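You operate a simulated robot arm through the tools that you are given. There is no shell and no other tool.

You run a simulated two-armed robot. Do the job below in one go: nothing can be reset, and whatever is moved stays where it is left.

## Task
Pick up the black oil can with one hand, pass it to the other hand and put it on the table deck. Set down upright: black oil can.

Only the result counts: the job must be done as asked and must still hold three seconds after the hand-in. Knocking over, shifting, dropping, spilling or breaking anything else fails it.

## Robot
Two 7-joint arms with two-finger parallel grippers on one trunk, on a base that moves. Base frame: it is fixed to the floor where the robot stands at the start and does not move with it; the origin is under the middle of the robot, x ahead of it, y to its left, z up. Lengths are in m, angles in degrees, forces in N, time in s.
The left shoulder is at the start at [0.124, 0.171, 1.162], the right one opposite. With the tool pointing down near the work surface each hand reaches from about 0.1 to 0.7 m from the robot's upright axis, wherever it stands, measured 20 degrees to its own side. Places, roughly: black oil can [1.5, 0, 0.5]; table deck [-0.2, -1.1, 0.9]. Payload 4.4 kg a hand.
The tool frame of a hand sits at the grasp point between the pads (the TCP): z along the fingers, y along the line on which they close. The tips reach 0.023 m beyond it. The gripper opens to 0.094 m. The fingers are 0.038 m wide and 0.01 m thick; the gripper's body (0.054 by 0.096 m) begins 0.039 m behind the TCP.
Orientation is that of the tool frame in the base frame, as [roll, pitch, yaw] about the fixed x, y, z axes, in that order (R = Rz(yaw) Ry(pitch) Rx(roll)). With the fingers straight down and closing along the base's y, the tool's x points along the base's -x, its y along +y and its z along -z.

## Interface
- The arms move only by the tool jog_arm. It takes "left_moves", "right_moves" or both (then of equal length, played together; a hand with none holds still); each is a list of rows, each a list of 3 entries, a list of its own where there are three numbers: the shift along the tool's x, y, z in m, then the turn, a rotation vector about the tool's x, y, z in degrees, then the opening, from 0 (shut) to 1 (fully open). In form: [[[tx, ty, tz], [rx, ry, rz], gripper], ...]. A call has 1 to 20 rows; each row is the pose to reach, as a shift and turn from the pose commanded when the call began, along the tool's axes at that moment. Each row takes 0.2 s and may step no farther than 0.05 m and 8.6 degrees from the row before; otherwise, or with a gripper value out of range, the whole call is refused. Where a pose cannot be reached the arm comes as near as it can. A force on the tool above 40 N (or 10 N above the force at the start of the call, whichever is more), or a blocked arm, ends the call early, and 0.2 s more pass. Each finger travels about 0.072 m/s and halts on what it meets, pressing with about 41 N; the grip force reading is that of the motor and also rises with nothing between the fingers. The clock runs only during rows and for 0.2 s after the last one: add rows that repeat a pose to give the fingers time. It gives the time, the measured TCP pose, the force on the tool (base axes), the opening and the grip force at its end, in the units of the frame above (readings bear some noise), with the torque about the TCP (base axes, N m) and any sound that the robot's microphone picked up, and new pictures: "pictures" is both (left out), scene, wrist or none (wrist: the cameras of the hands that moved).
- Cameras (640 x 400 px; columns grow to the right, rows downward): "scene" is now at [0.2319, 0.0091, 1.2846]; the picture's right is [0.13, -0.99, 0.00], its down [-0.72, -0.09, -0.68] and it looks along [0.68, 0.09, -0.73] (base axes); focal length 289 px, centre (320, 200). "left" rides on the left gripper at [0.086, -0.016, -0.075] in its tool frame; the picture's right is [0.18, 0.98, 0.00], its down [-0.58, 0.11, -0.81] and it looks along [-0.79, 0.15, 0.59] (tool axes); focal length 243 px, centre (320, 200). "right" rides on the right gripper at [0.086, 0.016, -0.074] in its tool frame; the picture's right is [-0.18, 0.98, 0.00], its down [-0.58, -0.11, -0.81] and it looks along [-0.79, -0.15, 0.59] (tool axes); focal length 243 px, centre (320, 200). There is no depth. A picture from a camera that has moved, and an enlarged one, comes with that camera's place and axes in the base frame and with its lens.
- raise_lower(by): moves the trunk up (or, below 0, down) by that many m; the arms and the scene camera ride with it, the base frame stays. It gives what a move gives, with no picture.
- drive_base(legs): drives the robot by 1 to 6 legs, each [ahead, left, turn to the left] in m, m and degrees, along the robot's own axes; the way and the turn of a leg run together, so that a leg with both is an arc; at most 1.5 m and 180 degrees a leg. The arms and the cameras ride along, it lands a little off, and it stops where it bumps. It gives what a move gives, and a new picture of the scene camera.
- turn_head(pan, tilt): turns the head with the scene camera to pan (to the left, within 80 degrees either way) and tilt (down, from -29 to 69), counted from straight ahead of the robot (the tilt from the chest, where the trunk bows). It gives what a move gives, and a new picture of the scene camera.
- enlarge(camera, box): a new picture of the part [left, top, right, bottom] of that camera's present view, enlarged. It takes no simulated time.
- hand_in(): hands the job in; it is judged then, once.

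Places have to be worked out from the pictures, the camera data and where the tool is seen. Open the grippers and draw the arms clear of the work before you hand the job in, unless the task says otherwise.

The tools are called as a command line: name --argument value ..., lists and objects as JSON in quotes. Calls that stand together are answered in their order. jog_arm: Moves the arms, as the interface text tells. Its arguments: {"type":"object","properties":{"left_moves":{"type":"array","items":{"type":"array"}},"right_moves":{"type":"array","items":{"type":"array"}},"pictures":{"type":"string","enum":["both","scene","wrist","none"]}},"required":[]} The other tools are called the same way: raise_lower (by) moves the trunk up or down; drive_base (legs) drives the base; turn_head (pan, tilt) turns the head that bears the scene camera; enlarge (camera, box) takes an enlarged picture of a part of a camera's view; hand_in () hands the job in.

At the start:

```text
t: 0.0
left_eef_pos: [0.5207, 0.2818, 0.7458]
left_ee_rot: [-180.0, 0.0, -179.9]
left_ft_force: [-0.2, 0.6, -0.3]
left_moment: [-0.02, -0.01, 0.01]
left_finger_gap: 0.094
left_gripper_force: 0.1
right_eef_pos: [0.5938, -0.2252, 0.7698]
right_ee_rot: [-180.0, 0.0, -180.0]
right_ft_force: [1.0, 0.4, 0.0]
right_moment: [0.0, -0.04, 0.01]
right_finger_gap: 0.0941
right_gripper_force: 0.1
trunk travel left (down, up): [-0.175, 0.213]
robot x, y, heading: [0.0007, 0.0007, 0.2]
head pan, tilt (commanded): [7.2, 46.8]
```

scene: 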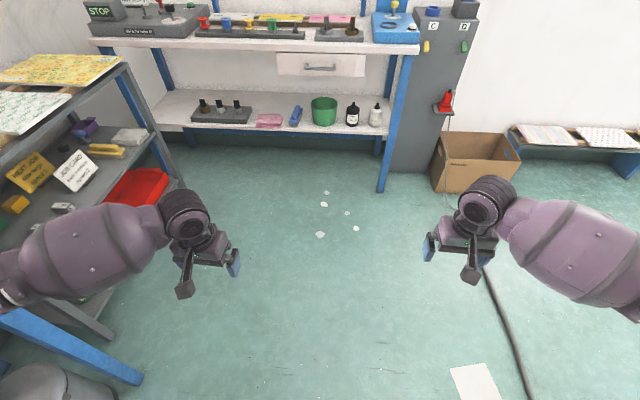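
right: 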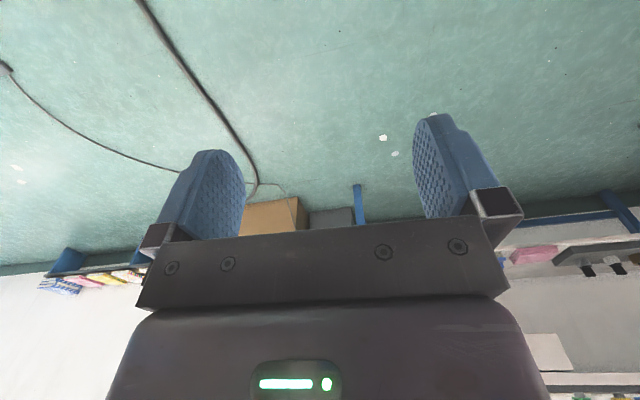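
left: 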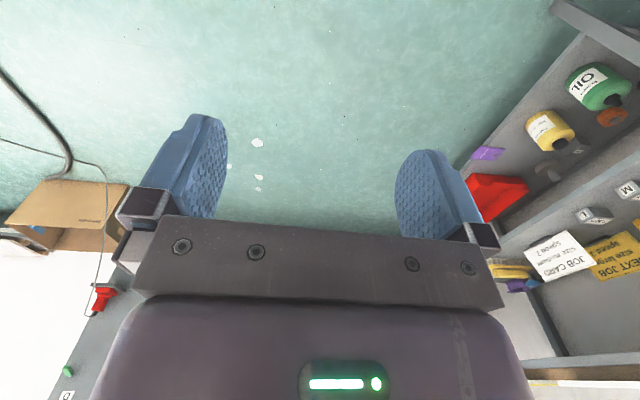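

The picture shows a workbench ahead with a lower shelf on which a black bottle stands near pixel (352,113), next to a white one and a green tub. I enlarge that part first to see it well.

enlarge --camera "scene" --box '[260, 60, 420, 160]'

enlarge --camera "scene" --box '[80, 0, 420, 200]'

```text
4.00 times, centred on (340, 110) of scene
camera zoom: at [0.2319, 0.0091, 1.2846], right [0.13, -0.99, 0.0], down [-0.72, -0.09, -0.68], along [0.68, 0.09, -0.73], focal length 1154 px, centre (240, 560)
```

zoom: 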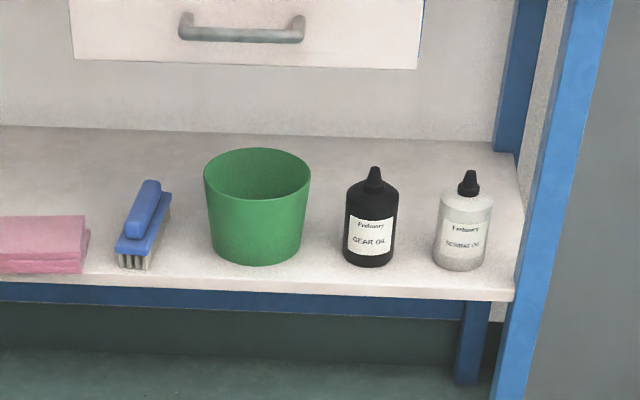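

```text
1.88 times, centred on (250, 100) of scene
camera zoom: at [0.2319, 0.0091, 1.2846], right [0.13, -0.99, 0.0], down [-0.72, -0.09, -0.68], along [0.68, 0.09, -0.73], focal length 543 px, centre (452, 388)
```

zoom: 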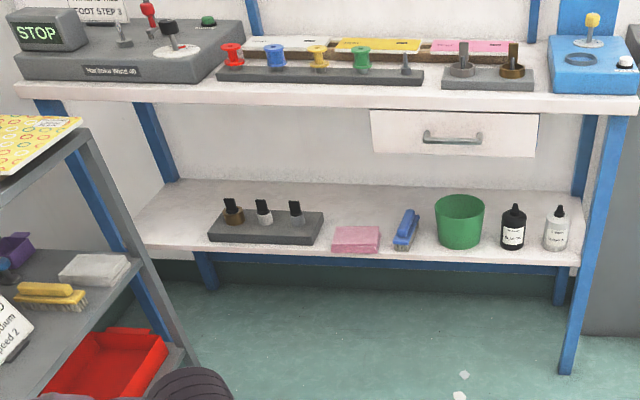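

The black bottle labelled "GEAR OIL" stands on the lower shelf near x 1.5, y 0.01, base z about 0.5, roughly 0.065 m wide and 0.12 m tall. Before I move, I look right toward the table deck.

turn_head --pan -80 --tilt 30

```text
t: 1.6
left_eef_pos: [0.5214, 0.2807, 0.746]
left_ee_rot: [-180.0, 0.0, -179.9]
left_ft_force: [0.2, 0.2, -0.8]
left_moment: [0.03, -0.01, 0.02]
left_finger_gap: 0.0939
left_gripper_force: 0.0
right_eef_pos: [0.5945, -0.225, 0.7688]
right_ee_rot: [-179.9, 0.0, 179.9]
right_ft_force: [0.6, -0.5, -0.3]
right_moment: [-0.03, 0.02, 0.02]
right_finger_gap: 0.0942
right_gripper_force: 0.0
trunk travel left (down, up): [-0.175, 0.213]
robot x, y, heading: [0.0013, 0.0009, 0.0]
head pan, tilt (commanded): [-80.0, 30.0]
camera scene: at [0.1684, -0.09, 1.3097], right [-0.98, -0.17, 0.0], down [-0.09, 0.49, -0.87], along [0.15, -0.85, -0.5], focal length 289 px, centre (320, 200)
```

scene: 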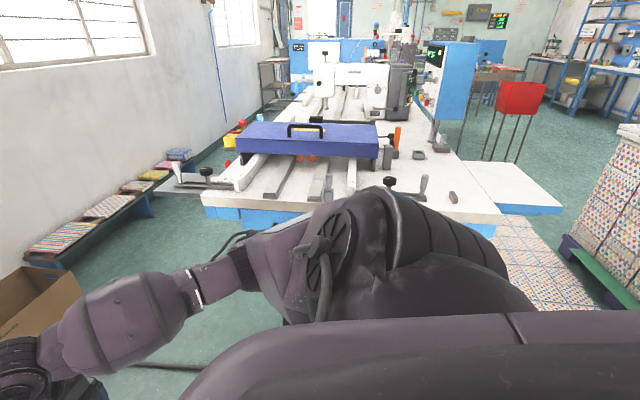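

The sewing table stands to my right; the deck point [-0.2,-1.1,0.9] falls near pixel (473,170). I enlarge that region.

enlarge --camera "scene" --box '[180, 60, 580, 260]'

enlarge --camera "scene" --box '[370, 120, 570, 220]'

```text
1.60 times, centred on (380, 160) of scene
camera zoom: at [0.1684, -0.09, 1.3097], right [-0.98, -0.17, 0.0], down [-0.09, 0.49, -0.87], along [0.15, -0.85, -0.5], focal length 462 px, centre (224, 264)
```

zoom: 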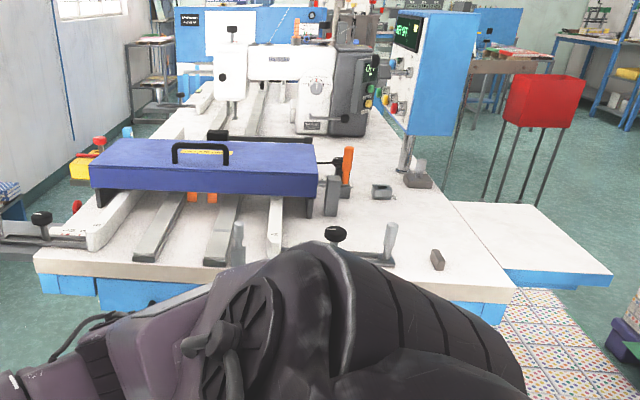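

```text
3.20 times, centred on (470, 170) of scene
camera zoom: at [0.1684, -0.09, 1.3097], right [-0.98, -0.17, 0.0], down [-0.09, 0.49, -0.87], along [0.15, -0.85, -0.5], focal length 924 px, centre (-160, 296)
```

zoom: 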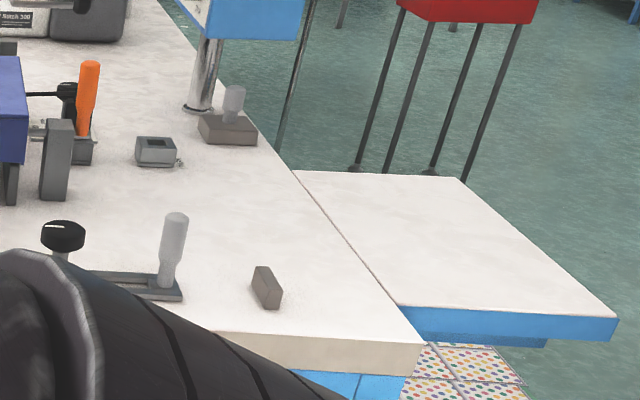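

The deck and its right-hand wing are seen; I will judge the spot when I am closer. First I test in free space whether the left hand can point forward with its camera on the upper side (so the camera bracket clears the shelf), and draw the right hand back.

jog_arm --left_moves '[[[-0.005, 0, 0], [6, 0, -6], 1], [[-0.01, 0, 0], [12, 0, -12], 1], [[-0.015, 0, 0], [18, 0, -18], 1], [[-0.02, 0, 0], [24, 0, -24], 1], [[-0.025, 0, 0], [30, 0, -30], 1], [[-0.03, 0, 0], [36, 0, -36], 1], [[-0.035, 0, 0], [42, 0, -42], 1], [[-0.04, 0, 0], [48, 0, -48], 1], [[-0.045, 0, 0], [54, 0, -54], 1], [[-0.05, 0, 0], [60, 0, -60], 1]]' --right_moves '[[[0.02, -0.01, -0.008], [0, 0, 0], 1], [[0.04, -0.02, -0.016], [0, 0, 0], 1], [[0.06, -0.03, -0.024], [0, 0, 0], 1], [[0.08, -0.04, -0.032], [0, 0, 0], 1], [[0.1, -0.05, -0.04], [0, 0, 0], 1], [[0.12, -0.06, -0.048], [0, 0, 0], 1], [[0.14, -0.07, -0.056], [0, 0, 0], 1], [[0.16, -0.08, -0.064], [0, 0, 0], 1], [[0.18, -0.09, -0.072], [0, 0, 0], 1], [[0.2, -0.1, -0.08], [0, 0, 0], 1]]' --pictures "wrist"

turn_head --pan 5 --tilt 45

```text
t: 3.8
left_eef_pos: [0.5707, 0.28, 0.746]
left_ee_rot: [-127.7, -27.3, -127.7]
left_ft_force: [0.1, 0.1, 0.3]
left_moment: [-0.02, 0.01, 0.03]
left_finger_gap: 0.094
left_gripper_force: 0.1
right_eef_pos: [0.3922, -0.3271, 0.8492]
right_ee_rot: [-179.9, 0.0, 180.0]
right_ft_force: [-0.2, -0.1, -0.2]
right_moment: [-0.04, 0.01, -0.03]
right_finger_gap: 0.0941
right_gripper_force: 0.0
trunk travel left (down, up): [-0.175, 0.213]
robot x, y, heading: [-0.0018, 0.002, 0.0]
head pan, tilt (commanded): [-80.0, 30.0]
camera right: at [0.3081, -0.3109, 0.9253], right [0.18, 0.98, 0.0], down [0.58, -0.11, 0.81], along [0.79, -0.15, -0.59], focal length 243 px, centre (320, 200)
camera left: at [0.5011, 0.2713, 0.8383], right [-0.79, -0.04, -0.61], down [-0.13, 0.99, 0.1], along [0.6, 0.15, -0.79], focal length 243 px, centre (320, 200)
```

right: 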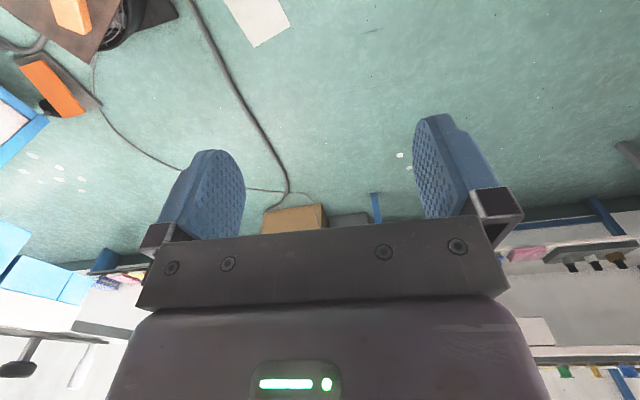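
left: 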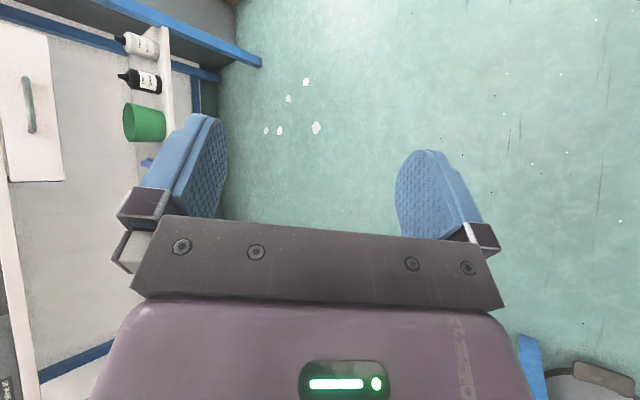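

```text
t: 5.4
left_eef_pos: [0.5722, 0.281, 0.747]
left_ee_rot: [-127.8, -27.0, -127.7]
left_ft_force: [-0.1, 0.6, -0.3]
left_moment: [0.03, 0.04, 0.01]
left_finger_gap: 0.094
left_gripper_force: 0.1
right_eef_pos: [0.3942, -0.3255, 0.8474]
right_ee_rot: [180.0, 0.0, 180.0]
right_ft_force: [0.2, -0.6, 0.8]
right_moment: [-0.01, -0.03, 0.02]
right_finger_gap: 0.0938
right_gripper_force: 0.1
trunk travel left (down, up): [-0.175, 0.213]
robot x, y, heading: [-0.0042, 0.0025, -0.1]
head pan, tilt (commanded): [5.0, 45.0]
camera scene: at [0.2337, 0.0061, 1.2871], right [0.09, -1.0, 0.0], down [-0.7, -0.06, -0.71], along [0.7, 0.06, -0.71], focal length 289 px, centre (320, 200)
```

scene: 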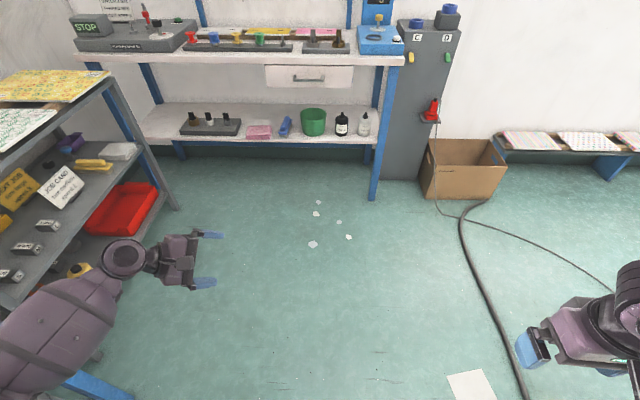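

The left wrist follows well and nothing is touched. I continue the turn to point the fingers straight ahead with the camera on top.

jog_arm --left_moves '[[[0, 0, 0], [5.607, 0, -5.607], 1], [[0, 0, 0], [11.21, 0, -11.21], 1], [[0, 0, 0], [16.82, 0, -16.82], 1], [[0, 0, 0], [22.43, 0, -22.43], 1], [[0, 0, 0], [28.03, 0, -28.03], 1], [[0, 0, 0], [33.64, 0, -33.64], 1], [[0, 0, 0], [39.25, 0, -39.25], 1], [[0, 0, 0], [44.86, 0, -44.86], 1], [[0, 0, 0], [50.46, 0, -50.46], 1], [[0, 0, 0], [56.07, 0, -56.07], 1], [[0, 0, 0], [61.68, 0, -61.68], 1], [[0, 0, 0], [67.28, 0, -67.28], 1]]' --pictures "both"

```text
t: 8.0
left_eef_pos: [0.5718, 0.2812, 0.7462]
left_ee_rot: [101.0, -90.0, 79.0]
left_ft_force: [0.4, 0.2, -0.5]
left_moment: [0.01, 0.03, -0.01]
left_finger_gap: 0.094
left_gripper_force: 0.1
right_eef_pos: [0.3944, -0.3272, 0.849]
right_ee_rot: [180.0, -0.1, 179.9]
right_ft_force: [1.1, -0.6, 0.2]
right_moment: [0.0, 0.01, -0.02]
right_finger_gap: 0.094
right_gripper_force: 0.0
trunk travel left (down, up): [-0.175, 0.213]
robot x, y, heading: [0.0018, -0.0001, 0.3]
head pan, tilt (commanded): [5.0, 45.0]
camera scene: at [0.2337, 0.0059, 1.2871], right [0.09, -1.0, 0.0], down [-0.7, -0.06, -0.71], along [0.7, 0.06, -0.71], focal length 289 px, centre (320, 200)
camera left: at [0.4967, 0.2975, 0.8322], right [0.0, -0.98, 0.19], down [-0.81, -0.11, -0.58], along [0.59, -0.15, -0.79], focal length 243 px, centre (320, 200)
```

scene: 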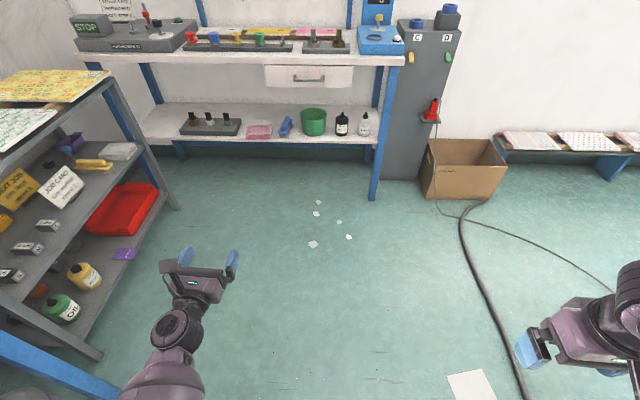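
left: 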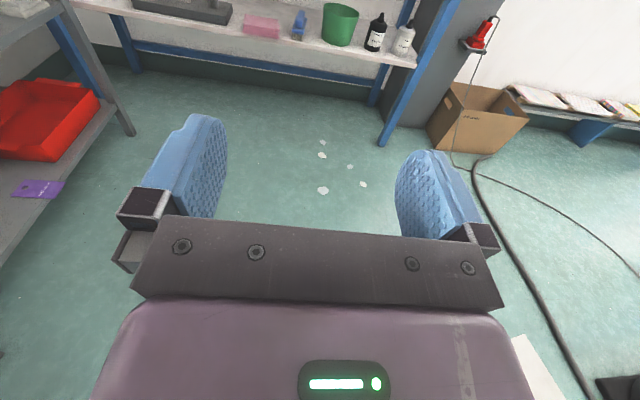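

The left hand now points straight ahead with its camera on top, exactly as commanded. I enlarge the can in both views to triangulate it.

enlarge --camera "scene" --box '[290, 95, 402, 165]'

enlarge --camera "left" --box '[320, 0, 432, 70]'

```text
5.71 times, centred on (346, 130) of scene
camera zoom: at [0.2337, 0.0059, 1.2871], right [0.09, -1.0, 0.0], down [-0.7, -0.06, -0.71], along [0.7, 0.06, -0.71], focal length 1649 px, centre (171, 600)
```

zoom: 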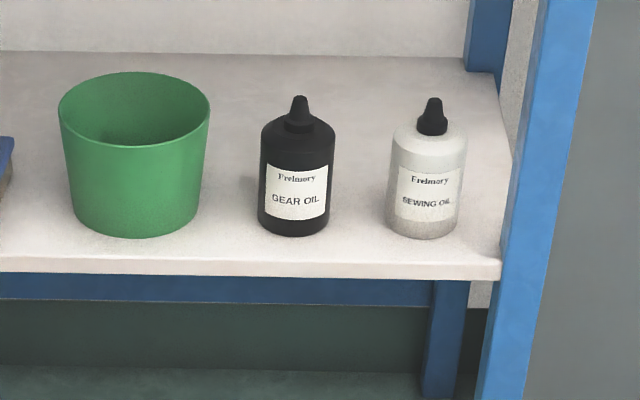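

```text
5.71 times, centred on (376, 35) of left
camera zoom: at [0.4967, 0.2975, 0.8322], right [0.0, -0.98, 0.19], down [-0.81, -0.11, -0.58], along [0.59, -0.15, -0.79], focal length 1386 px, centre (0, 1143)
```

zoom: 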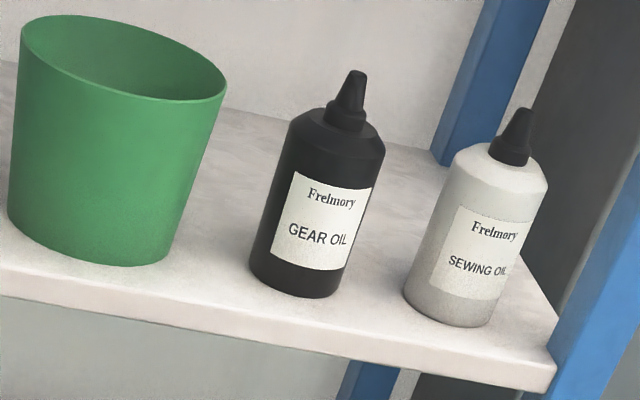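

Triangulating, the can's axis lies near x 1.59, y 0.01, shelf top about z 0.447, nozzle tip about 0.565, diameter about 0.069; shelf front edge near x 1.50. I lower the trunk so that the left hand can reach that height.

raise_lower --by -0.165

```text
t: 9.5
left_eef_pos: [0.5505, 0.2781, 0.7043]
left_ee_rot: [-27.2, -79.0, -153.5]
left_ft_force: [0.5, 0.0, 0.4]
left_moment: [0.03, 0.05, 0.03]
left_finger_gap: 0.094
left_gripper_force: 0.1
right_eef_pos: [0.3393, -0.3304, 0.6374]
right_ee_rot: [179.5, -19.3, -179.9]
right_ft_force: [-0.6, 0.1, 0.2]
right_moment: [0.0, 0.01, 0.0]
right_finger_gap: 0.0939
right_gripper_force: 0.2
trunk travel left (down, up): [-0.031, 0.357]
robot x, y, heading: [0.0023, -0.0012, -0.1]
head pan, tilt (commanded): [5.0, 45.0]
stopped: the arm was blocked; the commanded pose is now the measured one
```

The trunk went down 0.144 m and stopped because an arm was blocked; hand poses changed in orientation too. I look at the scene to see what is up.

turn_head --pan 20 --tilt 60

enlarge --camera "left" --box '[0, 0, 640, 400]'

```text
t: 10.3
left_eef_pos: [0.5506, 0.2794, 0.7045]
left_ee_rot: [-27.7, -79.1, -153.0]
left_ft_force: [0.1, 0.3, -0.8]
left_moment: [-0.01, -0.02, 0.03]
left_finger_gap: 0.0942
left_gripper_force: 0.0
right_eef_pos: [0.3399, -0.3292, 0.6384]
right_ee_rot: [179.6, -19.2, -179.9]
right_ft_force: [-0.4, 0.5, 0.8]
right_moment: [0.02, 0.07, -0.03]
right_finger_gap: 0.094
right_gripper_force: 0.1
trunk travel left (down, up): [-0.031, 0.357]
robot x, y, heading: [-0.0013, -0.0007, -0.1]
head pan, tilt (commanded): [20.0, 60.0]
camera scene: at [0.34, 0.0129, 1.0956], right [0.34, -0.94, 0.0], down [-0.81, -0.29, -0.51], along [0.48, 0.18, -0.86], focal length 289 px, centre (320, 200)
```

scene: 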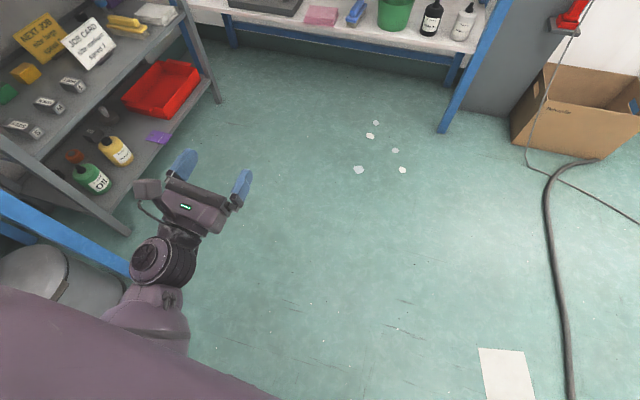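

```text
1.00 times, centred on (320, 200) of left (not enlarged: the box is as wide or as high as the picture)
camera zoom: at [0.4626, 0.2901, 0.7786], right [-0.03, -0.99, 0.1], down [-0.7, -0.04, -0.72], along [0.72, -0.09, -0.69], focal length 243 px, centre (320, 200)
```

zoom: 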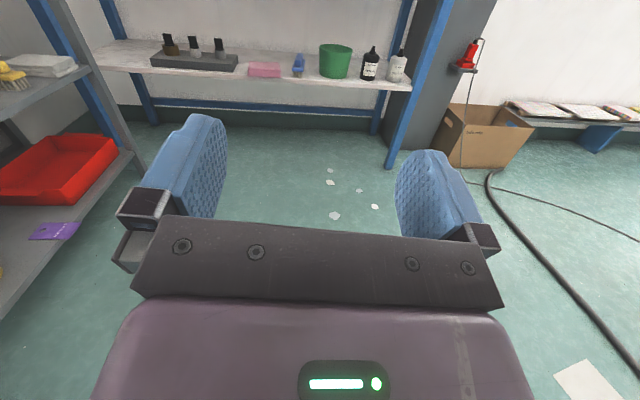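

The trunk folds by bowing forward, and the left arm seems to have been held up by something near its elbow on the left. I look left to check what is there.

turn_head --pan 65 --tilt 50

```text
t: 11.4
left_eef_pos: [0.5523, 0.2803, 0.7043]
left_ee_rot: [-27.6, -79.1, -152.8]
left_ft_force: [-0.7, -0.4, -1.0]
left_moment: [0.0, 0.0, -0.01]
left_finger_gap: 0.0939
left_gripper_force: 0.0
right_eef_pos: [0.3394, -0.3306, 0.6393]
right_ee_rot: [179.5, -19.2, -179.8]
right_ft_force: [-0.3, 0.4, 0.0]
right_moment: [0.04, 0.02, 0.01]
right_finger_gap: 0.0941
right_gripper_force: 0.0
trunk travel left (down, up): [-0.031, 0.357]
robot x, y, heading: [-0.0022, 0.0018, 0.0]
head pan, tilt (commanded): [65.0, 50.0]
camera scene: at [0.3103, 0.0602, 1.1083], right [0.91, -0.42, 0.01], down [-0.32, -0.69, -0.65], along [0.28, 0.59, -0.76], focal length 289 px, centre (320, 200)
```

scene: 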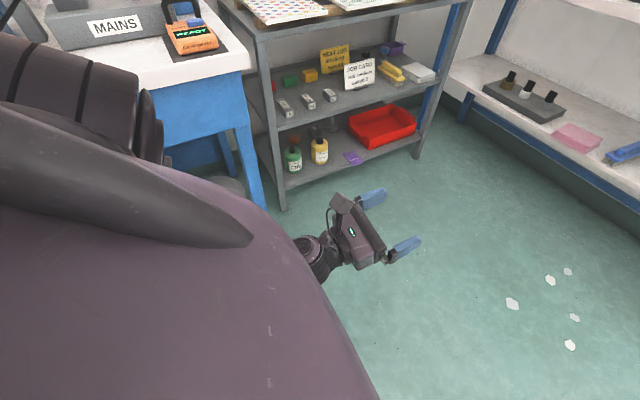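

I look steeply down at the left arm to see what holds it up.

turn_head --pan 35 --tilt 69

```text
t: 12.3
left_eef_pos: [0.5519, 0.2803, 0.7053]
left_ee_rot: [-27.6, -78.9, -152.9]
left_ft_force: [-0.9, -0.6, 0.8]
left_moment: [-0.01, -0.01, 0.02]
left_finger_gap: 0.0942
left_gripper_force: 0.0
right_eef_pos: [0.3404, -0.3298, 0.6386]
right_ee_rot: [179.6, -19.2, -179.9]
right_ft_force: [0.2, -0.5, 1.3]
right_moment: [-0.01, -0.01, 0.02]
right_finger_gap: 0.0942
right_gripper_force: 0.1
trunk travel left (down, up): [-0.031, 0.357]
robot x, y, heading: [0.0023, 0.0016, 0.3]
head pan, tilt (commanded): [35.0, 68.8]
camera scene: at [0.3241, 0.0232, 1.0861], right [0.57, -0.82, 0.0], down [-0.76, -0.53, -0.37], along [0.31, 0.22, -0.93], focal length 289 px, centre (320, 200)
```

scene: 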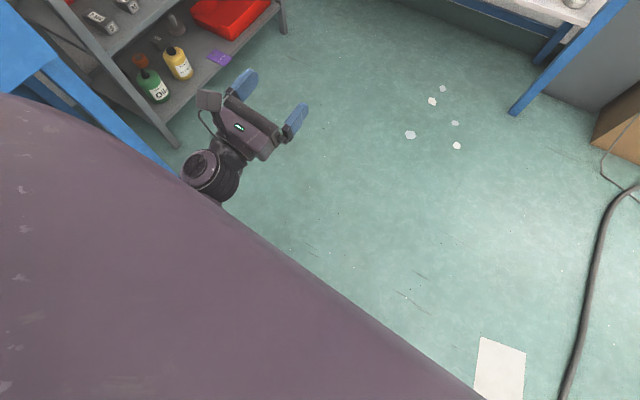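

The view is filled by my own upper arm, so the arm is likely pinched against my own body. I raise the trunk again to free it.

raise_lower --by 0.14

turn_head --pan 50 --tilt 40

```text
t: 14.0
left_eef_pos: [0.5609, 0.2852, 0.8294]
left_ee_rot: [-27.0, -80.3, -153.6]
left_ft_force: [-0.2, -0.5, -0.5]
left_moment: [0.0, -0.02, 0.0]
left_finger_gap: 0.094
left_gripper_force: 0.0
right_eef_pos: [0.3447, -0.3253, 0.7764]
right_ee_rot: [-179.9, -19.9, 179.9]
right_ft_force: [0.0, -0.7, 0.9]
right_moment: [0.01, 0.03, 0.0]
right_finger_gap: 0.0943
right_gripper_force: 0.0
trunk travel left (down, up): [-0.171, 0.217]
robot x, y, heading: [-0.0002, 0.0007, 0.1]
head pan, tilt (commanded): [35.0, 68.8]
```

```text
t: 14.9
left_eef_pos: [0.5605, 0.2861, 0.8299]
left_ee_rot: [-26.7, -80.3, -153.8]
left_ft_force: [0.0, -0.2, 0.7]
left_moment: [-0.02, -0.01, 0.0]
left_finger_gap: 0.094
left_gripper_force: 0.0
right_eef_pos: [0.3458, -0.326, 0.7777]
right_ee_rot: [-179.8, -19.8, 180.0]
right_ft_force: [-0.2, 0.1, -0.4]
right_moment: [-0.01, -0.01, -0.01]
right_finger_gap: 0.094
right_gripper_force: 0.0
trunk travel left (down, up): [-0.171, 0.217]
robot x, y, heading: [0.0008, 0.0059, -0.1]
head pan, tilt (commanded): [50.0, 40.0]
camera scene: at [0.2107, 0.0641, 1.2903], right [0.77, -0.64, 0.0], down [-0.41, -0.49, -0.77], along [0.49, 0.59, -0.64], focal length 289 px, centre (320, 200)
```

scene: 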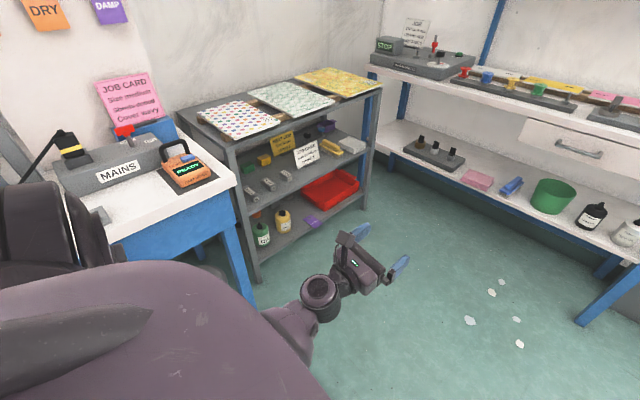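

After raising, the view is back to normal and no other thing appears moved. The left desk beside me was probably in the way of the elbow, so I first drive ahead, away from it, with a margin to the bench.

drive_base --legs '[[0.7, 0, 0]]'

```text
t: 18.8
left_eef_pos: [1.2594, 0.2792, 0.8302]
left_ee_rot: [-26.7, -80.2, -154.2]
left_ft_force: [-0.2, -0.1, -1.0]
left_moment: [0.03, 0.0, 0.0]
left_finger_gap: 0.0937
left_gripper_force: 0.0
right_eef_pos: [1.0385, -0.3295, 0.7771]
right_ee_rot: [-179.9, -19.8, 179.5]
right_ft_force: [-0.2, 0.1, 0.3]
right_moment: [0.0, 0.03, 0.0]
right_finger_gap: 0.0938
right_gripper_force: 0.1
trunk travel left (down, up): [-0.171, 0.217]
robot x, y, heading: [0.6973, -0.001, -0.5]
head pan, tilt (commanded): [50.0, 40.0]
camera scene: at [0.9076, 0.06, 1.2903], right [0.76, -0.65, 0.0], down [-0.42, -0.49, -0.77], along [0.5, 0.58, -0.64], focal length 289 px, centre (320, 200)
```

scene: 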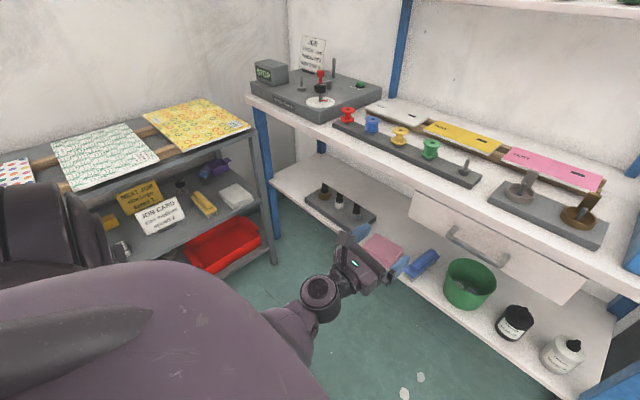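

I check the right side for clearance before sliding right.

turn_head --pan -75 --tilt 35

```text
t: 20.8
left_eef_pos: [1.2597, 0.2785, 0.8312]
left_ee_rot: [-26.6, -80.4, -154.2]
left_ft_force: [-0.4, -0.6, -0.5]
left_moment: [-0.01, 0.01, -0.04]
left_finger_gap: 0.094
left_gripper_force: 0.0
right_eef_pos: [1.039, -0.3304, 0.7778]
right_ee_rot: [-179.9, -19.8, 179.5]
right_ft_force: [-0.5, 1.3, 0.0]
right_moment: [0.0, -0.03, -0.01]
right_finger_gap: 0.0941
right_gripper_force: 0.0
trunk travel left (down, up): [-0.171, 0.217]
robot x, y, heading: [0.695, -0.0035, 0.0]
head pan, tilt (commanded): [-75.0, 35.0]
camera scene: at [0.8744, -0.0899, 1.2979], right [-0.97, -0.25, 0.0], down [-0.14, 0.56, -0.82], along [0.21, -0.79, -0.57], focal length 289 px, centre (320, 200)
```

scene: 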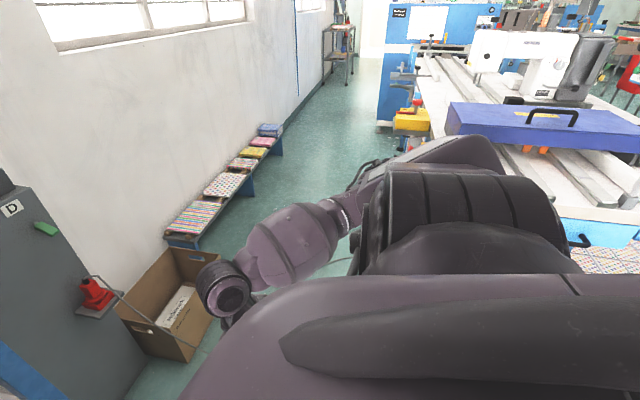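

The right arm has a fair gap to the table, and the way ahead on the right is free. I level the right hand and set the left hand level with an 8° downward tilt while drawing it back 0.12 m.

jog_arm --left_moves '[[[0.004, 0, -0.03], [0.2, -4.15, -1.05], 1], [[0.009, 0, -0.06], [0.4, -8.3, -2.1], 1], [[0.013, 0, -0.09], [0.6, -12.45, -3.15], 1], [[0.018, 0, -0.118], [0.8, -16.6, -4.2], 1]]' --right_moves '[[[0, 0, 0], [0, -5, 0], 1], [[0, 0, 0], [0, -10, 0], 1], [[0, 0, 0], [0, -15, 0], 1], [[0, 0, 0], [0, -19.8, 0], 1]]' --pictures "none"

drive_base --legs '[[0.18, 0, 0], [0, -0.27, 0]]'

turn_head --pan 15 --tilt 45

```text
t: 21.7
left_eef_pos: [1.1767, 0.2988, 0.8412]
left_ee_rot: [-109.8, -79.3, -75.4]
left_ft_force: [0.2, 0.5, 0.2]
left_moment: [-0.02, -0.02, -0.01]
left_finger_gap: 0.0939
left_gripper_force: 0.0
right_eef_pos: [1.0389, -0.3309, 0.7782]
right_ee_rot: [180.0, -4.5, 179.6]
right_ft_force: [0.0, 0.0, -0.4]
right_moment: [0.02, 0.04, 0.01]
right_finger_gap: 0.094
right_gripper_force: 0.1
trunk travel left (down, up): [-0.171, 0.217]
robot x, y, heading: [0.6953, -0.0009, -0.4]
head pan, tilt (commanded): [-75.0, 35.0]
stopped in row 4 (left hand): the arm was blocked; the commanded pose is now the measured one
```

```text
t: 25.7
left_eef_pos: [1.3542, 0.0276, 0.8415]
left_ee_rot: [-109.6, -79.3, -75.6]
left_ft_force: [-0.4, 0.5, 1.1]
left_moment: [0.02, -0.02, -0.01]
left_finger_gap: 0.094
left_gripper_force: 0.1
right_eef_pos: [1.2157, -0.6017, 0.7783]
right_ee_rot: [180.0, -4.4, 179.4]
right_ft_force: [0.1, 0.8, 0.1]
right_moment: [0.03, -0.01, -0.01]
right_finger_gap: 0.0939
right_gripper_force: 0.1
trunk travel left (down, up): [-0.171, 0.217]
robot x, y, heading: [0.8748, -0.2724, -0.4]
head pan, tilt (commanded): [-75.0, 35.0]
camera scene: at [1.0523, -0.3607, 1.2979], right [-0.97, -0.25, 0.0], down [-0.14, 0.56, -0.82], along [0.2, -0.79, -0.57], focal length 289 px, centre (320, 200)
```

scene: 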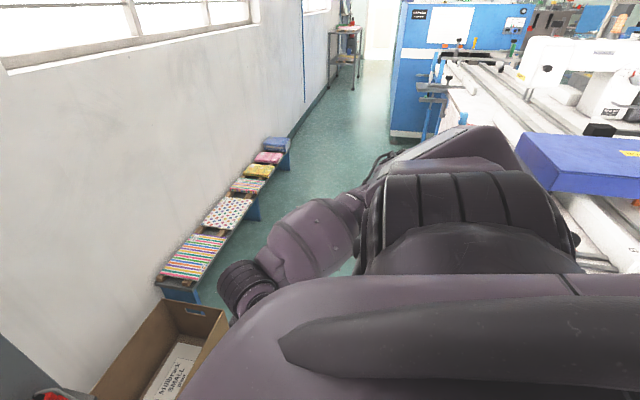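

```text
t: 27.4
left_eef_pos: [1.3545, 0.0277, 0.8419]
left_ee_rot: [-109.5, -79.4, -75.8]
left_ft_force: [0.1, -0.3, -0.6]
left_moment: [0.02, 0.01, 0.0]
left_finger_gap: 0.094
left_gripper_force: 0.0
right_eef_pos: [1.2154, -0.6025, 0.7786]
right_ee_rot: [-179.9, -4.5, 179.4]
right_ft_force: [-0.4, 0.0, -0.6]
right_moment: [-0.04, -0.03, -0.02]
right_finger_gap: 0.0942
right_gripper_force: 0.0
trunk travel left (down, up): [-0.171, 0.217]
robot x, y, heading: [0.8739, -0.2726, -0.4]
head pan, tilt (commanded): [15.0, 45.0]
camera scene: at [1.1091, -0.2549, 1.2831], right [0.25, -0.97, 0.0], down [-0.68, -0.18, -0.71], along [0.68, 0.18, -0.71], focal length 289 px, centre (320, 200)
```

scene: 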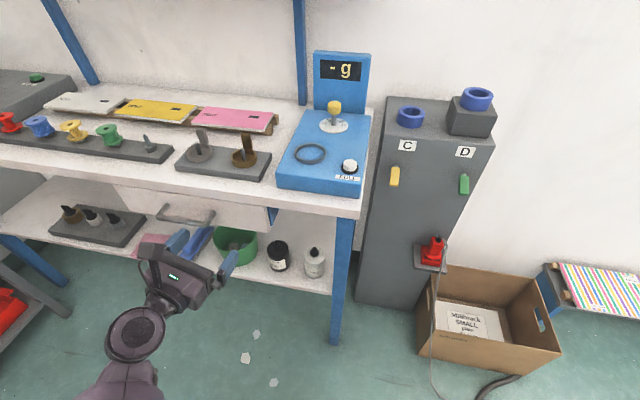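

The left arm was blocked when drawn back too near my body with the hand pointing ahead, so it needs more stretch. I back off 0.15 m and then reach further forward and lower with the left hand, fixing its orientation.

drive_base --legs '[[-0.15, 0, 0]]'

```text
t: 28.8
left_eef_pos: [1.2064, 0.0295, 0.8428]
left_ee_rot: [-109.5, -79.3, -75.8]
left_ft_force: [-0.3, 0.2, -0.5]
left_moment: [0.02, 0.02, -0.02]
left_finger_gap: 0.0941
left_gripper_force: 0.1
right_eef_pos: [1.0682, -0.6003, 0.7774]
right_ee_rot: [180.0, -4.6, 179.5]
right_ft_force: [-0.2, 0.7, 0.4]
right_moment: [0.0, -0.02, 0.01]
right_finger_gap: 0.094
right_gripper_force: 0.1
trunk travel left (down, up): [-0.171, 0.217]
robot x, y, heading: [0.7264, -0.2711, -0.4]
head pan, tilt (commanded): [15.0, 45.0]
camera scene: at [0.9611, -0.2533, 1.2833], right [0.25, -0.97, 0.0], down [-0.68, -0.18, -0.71], along [0.69, 0.18, -0.71], focal length 289 px, centre (320, 200)
```

scene: 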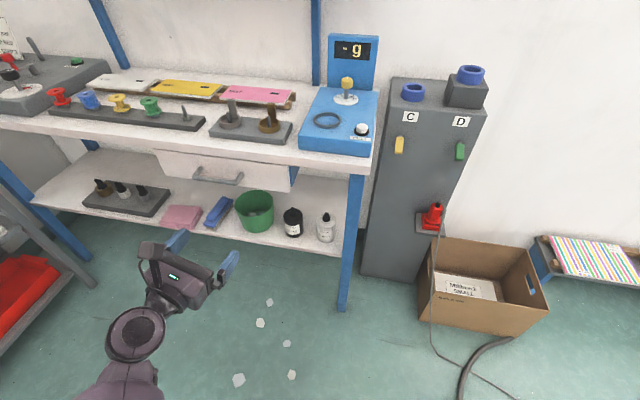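

I move the left hand 0.10 m ahead, 0.06 m right and 0.12 m down, levelling it.

jog_arm --left_moves '[[[-0.0206, 0.014, 0.0224], [1, 0.62, -2.04], 1], [[-0.0412, 0.028, 0.0448], [2, 1.24, -4.08], 1], [[-0.0618, 0.042, 0.0672], [3, 1.86, -6.12], 1], [[-0.0824, 0.056, 0.0896], [4, 2.48, -8.16], 1], [[-0.1028, 0.07, 0.1119], [5, 3.1, -10.2], 1]]' --pictures "scene"

```text
t: 29.9
left_eef_pos: [1.3082, -0.0274, 0.7199]
left_ee_rot: [-120.6, -89.8, -59.7]
left_ft_force: [0.2, -0.3, -0.1]
left_moment: [0.0, -0.03, 0.01]
left_finger_gap: 0.0938
left_gripper_force: 0.0
right_eef_pos: [1.0688, -0.6018, 0.7776]
right_ee_rot: [-180.0, -4.6, 179.5]
right_ft_force: [-0.3, -0.4, -0.1]
right_moment: [0.0, 0.02, -0.04]
right_finger_gap: 0.0939
right_gripper_force: 0.0
trunk travel left (down, up): [-0.171, 0.217]
robot x, y, heading: [0.7279, -0.2722, -0.7]
head pan, tilt (commanded): [15.0, 45.0]
camera scene: at [0.9621, -0.2543, 1.283], right [0.25, -0.97, 0.0], down [-0.68, -0.18, -0.71], along [0.68, 0.18, -0.71], focal length 289 px, centre (320, 200)
```

scene: 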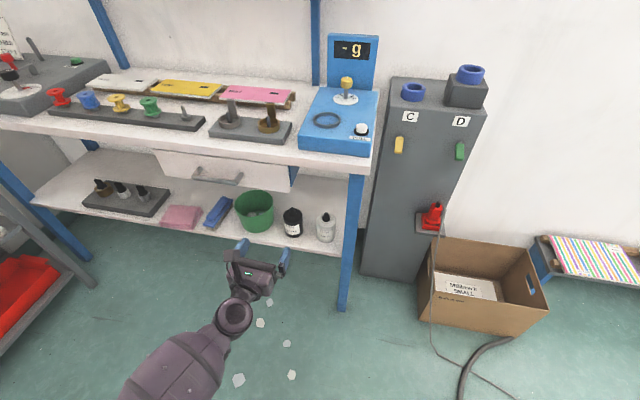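

The pose is reached and level. Now I lower the trunk in a small step to see how the hands ride.

raise_lower --by -0.05

```text
t: 30.9
left_eef_pos: [1.3073, -0.0299, 0.6731]
left_ee_rot: [-21.5, -89.9, -158.6]
left_ft_force: [0.4, -0.1, 0.0]
left_moment: [0.02, 0.03, -0.02]
left_finger_gap: 0.094
left_gripper_force: 0.0
right_eef_pos: [1.0692, -0.6011, 0.7295]
right_ee_rot: [180.0, -4.4, 179.5]
right_ft_force: [-0.1, -0.7, 0.7]
right_moment: [0.01, -0.04, -0.02]
right_finger_gap: 0.094
right_gripper_force: 0.0
trunk travel left (down, up): [-0.121, 0.267]
robot x, y, heading: [0.7267, -0.2694, -0.6]
head pan, tilt (commanded): [15.0, 45.0]
```

The hands ride straight down with the trunk. I lower further.

raise_lower --by -0.06

turn_head --pan 15 --tilt 40

```text
t: 31.9
left_eef_pos: [1.3115, -0.0191, 0.648]
left_ee_rot: [16.4, -86.1, 163.9]
left_ft_force: [0.4, 0.7, -0.1]
left_moment: [0.05, -0.01, -0.01]
left_finger_gap: 0.0935
left_gripper_force: 0.0
right_eef_pos: [1.0553, -0.6151, 0.6718]
right_ee_rot: [-175.0, -9.7, -178.0]
right_ft_force: [-0.5, -0.7, 0.9]
right_moment: [0.0, -0.02, 0.0]
right_finger_gap: 0.0941
right_gripper_force: 0.1
trunk travel left (down, up): [-0.061, 0.327]
robot x, y, heading: [0.7288, -0.275, -0.3]
head pan, tilt (commanded): [15.0, 45.0]
```

```text
t: 32.5
left_eef_pos: [1.3123, -0.0196, 0.6482]
left_ee_rot: [16.0, -86.2, 164.3]
left_ft_force: [-0.6, 0.0, -0.9]
left_moment: [0.0, 0.02, -0.03]
left_finger_gap: 0.0942
left_gripper_force: 0.2
right_eef_pos: [1.0553, -0.6146, 0.6728]
right_ee_rot: [-175.0, -9.9, -178.1]
right_ft_force: [-0.6, -0.2, -0.1]
right_moment: [0.0, 0.02, 0.01]
right_finger_gap: 0.0939
right_gripper_force: 0.0
trunk travel left (down, up): [-0.061, 0.327]
robot x, y, heading: [0.7278, -0.2713, -0.2]
head pan, tilt (commanded): [15.0, 40.0]
camera scene: at [1.0616, -0.24, 1.1669], right [0.25, -0.97, 0.01], down [-0.62, -0.17, -0.77], along [0.74, 0.19, -0.64], focal length 289 px, centre (320, 200)
```

scene: 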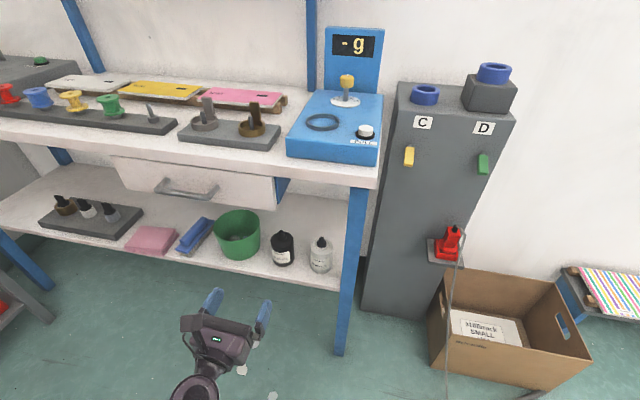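

The shoulders move forward as the trunk folds while the hands keep their x, which squeezes the arms. I stretch both hands forward, bringing the left one down to about z 0.52 with an 8° downward tilt, still in front of the shelf.

jog_arm --left_moves '[[[-0.0272, 0, 0.0183], [-0.06, -2.33, 0.2], 1], [[-0.0544, -0.001, 0.0366], [-0.12, -4.66, 0.4], 1], [[-0.0816, -0.001, 0.0549], [-0.18, -6.99, 0.6], 1], [[-0.1088, -0.002, 0.0732], [-0.24, -9.32, 0.8], 1], [[-0.136, -0.002, 0.0915], [-0.3, -11.65, 1.0], 1]]' --right_moves '[[[-0.03, 0, -0.005], [-1, -1.98, 0.38], 1], [[-0.06, 0, -0.01], [-2, -3.96, 0.76], 1], [[-0.09, 0, -0.015], [-3, -5.94, 1.14], 1], [[-0.12, 0, -0.02], [-4, -7.92, 1.52], 1], [[-0.15, 0, -0.026], [-5, -9.9, 1.9], 1]]' --pictures "both"

```text
t: 33.7
left_eef_pos: [1.3943, -0.0299, 0.4698]
left_ee_rot: [-175.5, -78.0, -5.1]
left_ft_force: [0.1, 0.2, -0.2]
left_moment: [-0.03, -0.03, -0.02]
left_finger_gap: 0.0941
left_gripper_force: 0.0
right_eef_pos: [1.1963, -0.5998, 0.6402]
right_ee_rot: [175.3, -2.2, 177.1]
right_ft_force: [-0.4, 0.1, 0.7]
right_moment: [-0.02, 0.0, 0.01]
right_finger_gap: 0.094
right_gripper_force: 0.1
trunk travel left (down, up): [-0.061, 0.327]
robot x, y, heading: [0.7301, -0.2732, -0.6]
head pan, tilt (commanded): [15.0, 40.0]
camera scene: at [1.075, -0.2534, 1.1534], right [0.25, -0.97, 0.0], down [-0.62, -0.16, -0.77], along [0.74, 0.19, -0.64], focal length 289 px, centre (320, 200)
camera right: at [1.1141, -0.5874, 0.7204], right [0.24, 0.97, 0.08], down [0.6, -0.21, 0.77], along [0.76, -0.14, -0.63], focal length 243 px, centre (320, 200)
camera left: at [1.3405, -0.0141, 0.5709], right [0.03, -0.99, 0.16], down [-0.91, -0.09, -0.4], along [0.41, -0.14, -0.9], focal length 243 px, centre (320, 200)
```

scene: 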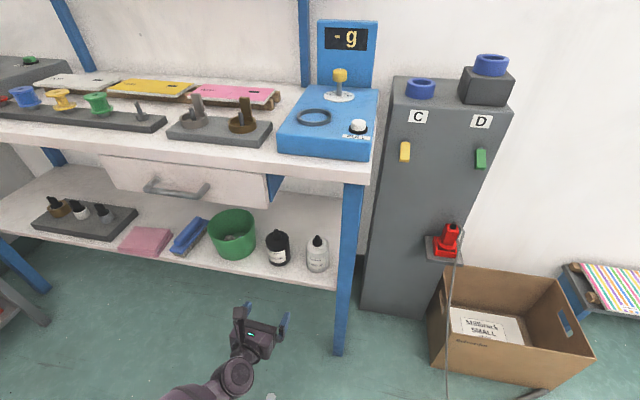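
right: 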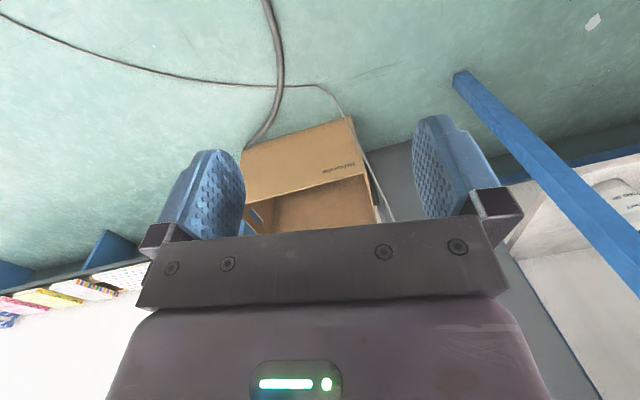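
left: 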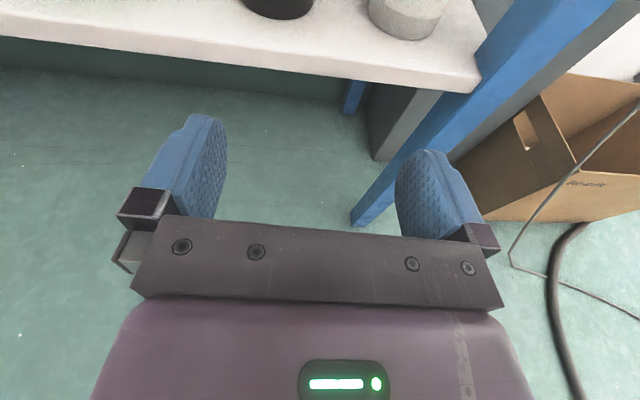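

The left hand is now at (1.394,-0.030,0.470), tilted 12° down, in front of the shelf. I enlarge the can in both cameras to refine its place.

enlarge --camera "scene" --box '[200, 190, 360, 290]'

enlarge --camera "left" --box '[200, 0, 520, 200]'

```text
4.00 times, centred on (280, 240) of scene
camera zoom: at [1.075, -0.2534, 1.1534], right [0.25, -0.97, 0.0], down [-0.62, -0.16, -0.77], along [0.74, 0.19, -0.64], focal length 1154 px, centre (480, 40)
```

zoom: 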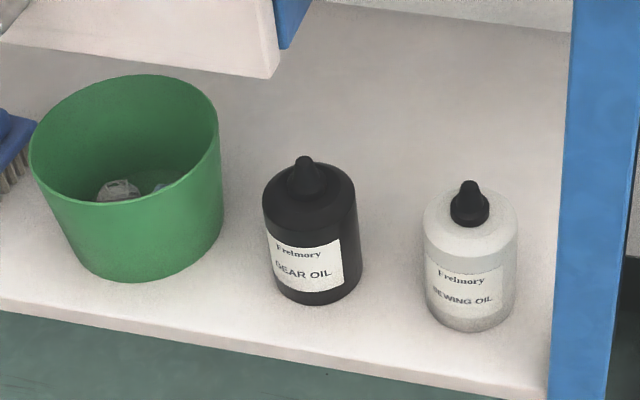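

```text
2.00 times, centred on (360, 100) of left
camera zoom: at [1.3405, -0.0141, 0.5709], right [0.03, -0.99, 0.16], down [-0.91, -0.09, -0.4], along [0.41, -0.14, -0.9], focal length 485 px, centre (240, 400)
```

zoom: 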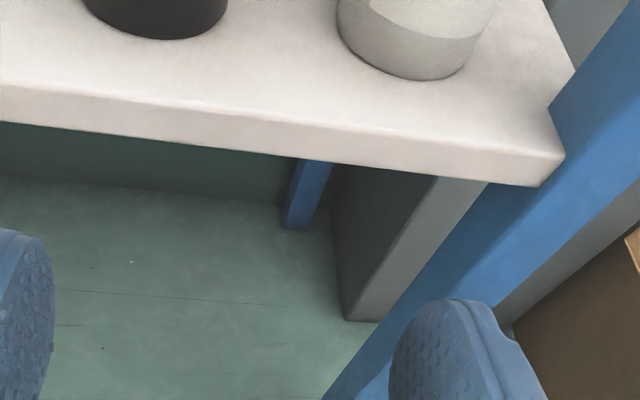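

Both views agree: can axis near (1.594, 0.007), shelf top z 0.445, nozzle tip z 0.565, shelf edge x 1.518. I line the left hand up with the can's y and raise it a little, drawing back 0.04 m, before driving nearer.

jog_arm --left_moves '[[[0.0013, -0.018, -0.021], [0, 0, 0], 1], [[0.0027, -0.0367, -0.0419], [0, 0, 0], 1], [[0.0027, -0.0367, -0.0419], [0, 0, 0], 1]]' --pictures "none"

```text
t: 34.5
left_eef_pos: [1.358, 0.008, 0.4866]
left_ee_rot: [-175.3, -78.2, -5.3]
left_ft_force: [-1.0, 0.4, 0.2]
left_moment: [0.02, 0.02, 0.0]
left_finger_gap: 0.0938
left_gripper_force: 0.0
right_eef_pos: [1.1983, -0.6009, 0.6423]
right_ee_rot: [175.3, -1.9, 177.2]
right_ft_force: [0.4, 0.3, -0.3]
right_moment: [-0.01, -0.02, 0.0]
right_finger_gap: 0.0941
right_gripper_force: 0.0
trunk travel left (down, up): [-0.061, 0.327]
robot x, y, heading: [0.7255, -0.2724, -0.5]
head pan, tilt (commanded): [15.0, 40.0]
```

The hand is aligned at (1.358,0.008,0.487). I drive ahead 0.14 m so that the fingertips come just to the shelf's edge.

drive_base --legs '[[0.14, 0, 0]]'

enlarge --camera "left" --box '[0, 0, 640, 400]'

```text
t: 35.9
left_eef_pos: [1.5009, 0.0072, 0.4874]
left_ee_rot: [-175.0, -78.2, -5.6]
left_ft_force: [0.5, -0.1, -0.2]
left_moment: [-0.01, -0.01, 0.0]
left_finger_gap: 0.0937
left_gripper_force: 0.0
right_eef_pos: [1.3395, -0.6036, 0.6419]
right_ee_rot: [175.3, -1.9, 177.1]
right_ft_force: [0.2, -0.3, -0.6]
right_moment: [-0.03, 0.0, -0.01]
right_finger_gap: 0.094
right_gripper_force: 0.0
trunk travel left (down, up): [-0.061, 0.327]
robot x, y, heading: [0.8694, -0.2739, -0.2]
head pan, tilt (commanded): [15.0, 40.0]
camera scene: at [1.2166, -0.2554, 1.1551], right [0.25, -0.97, 0.0], down [-0.62, -0.16, -0.77], along [0.74, 0.19, -0.64], focal length 289 px, centre (320, 200)
```

scene: 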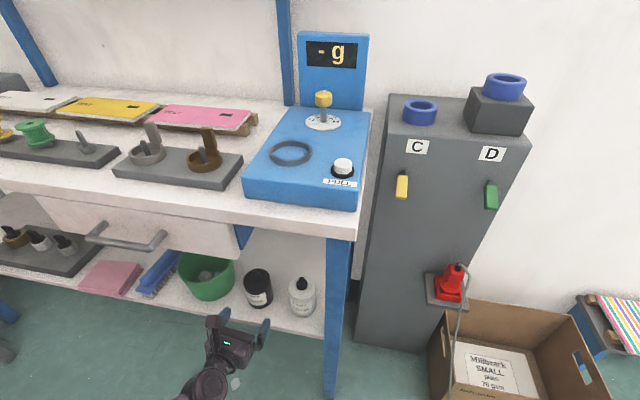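

```text
1.00 times, centred on (320, 200) of left (not enlarged: the box is as wide or as high as the picture)
camera zoom: at [1.4459, 0.0209, 0.5871], right [0.03, -0.99, 0.16], down [-0.91, -0.09, -0.41], along [0.42, -0.14, -0.9], focal length 243 px, centre (320, 200)
```

zoom: 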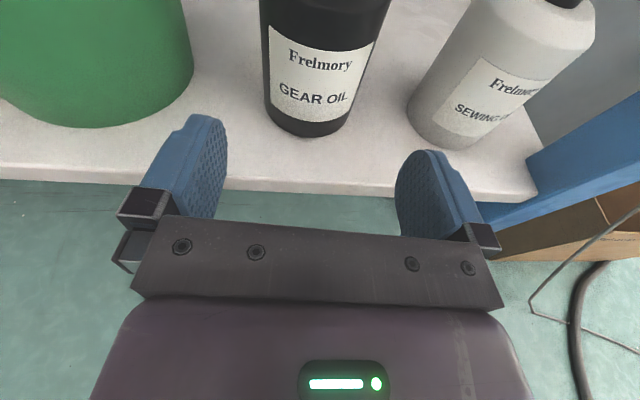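

The can sits centrally between the fingers (can y about 0.0065, hand y 0.007), with about 2.4 cm clear to the white bottle and the bucket. I go forward and slightly down to TCP (1.585, 0.007, 0.474).

jog_arm --left_moves '[[[0.0008, 0, 0.017], [0, 0, 0], 1], [[0.0016, 0, 0.034], [0, 0, 0], 1], [[0.0024, 0, 0.051], [0, 0, 0], 1], [[0.0032, 0, 0.068], [0, 0, 0], 1], [[0.004, 0, 0.085], [0, 0, 0], 1]]' --pictures "both"

```text
t: 37.1
left_eef_pos: [1.58, 0.0053, 0.4747]
left_ee_rot: [-175.0, -78.2, -5.5]
left_ft_force: [0.8, -1.0, 1.1]
left_moment: [0.02, 0.05, 0.05]
left_finger_gap: 0.0939
left_gripper_force: 0.2
right_eef_pos: [1.3386, -0.604, 0.6426]
right_ee_rot: [175.3, -1.9, 177.0]
right_ft_force: [0.3, 0.3, 0.0]
right_moment: [0.01, 0.01, -0.02]
right_finger_gap: 0.0938
right_gripper_force: 0.0
trunk travel left (down, up): [-0.061, 0.327]
robot x, y, heading: [0.87, -0.2722, -0.5]
head pan, tilt (commanded): [15.0, 40.0]
stopped in row 5 (left hand): the force on the tool passed its limit at 89 N (the readings are from after the stop); the commanded pose is now the measured one
camera scene: at [1.2157, -0.2551, 1.1554], right [0.25, -0.97, 0.0], down [-0.62, -0.16, -0.77], along [0.74, 0.19, -0.64], focal length 289 px, centre (320, 200)
camera left: at [1.5246, 0.0209, 0.5748], right [0.03, -0.99, 0.16], down [-0.91, -0.09, -0.41], along [0.42, -0.14, -0.9], focal length 243 px, centre (320, 200)
```

scene: 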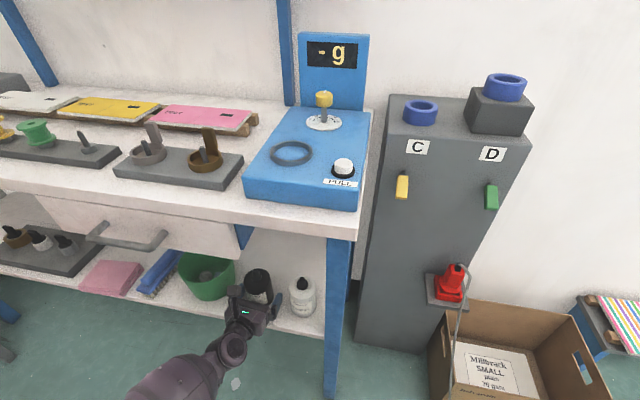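
left: 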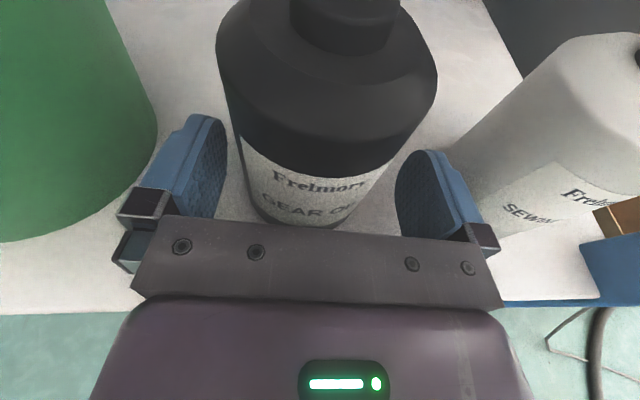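

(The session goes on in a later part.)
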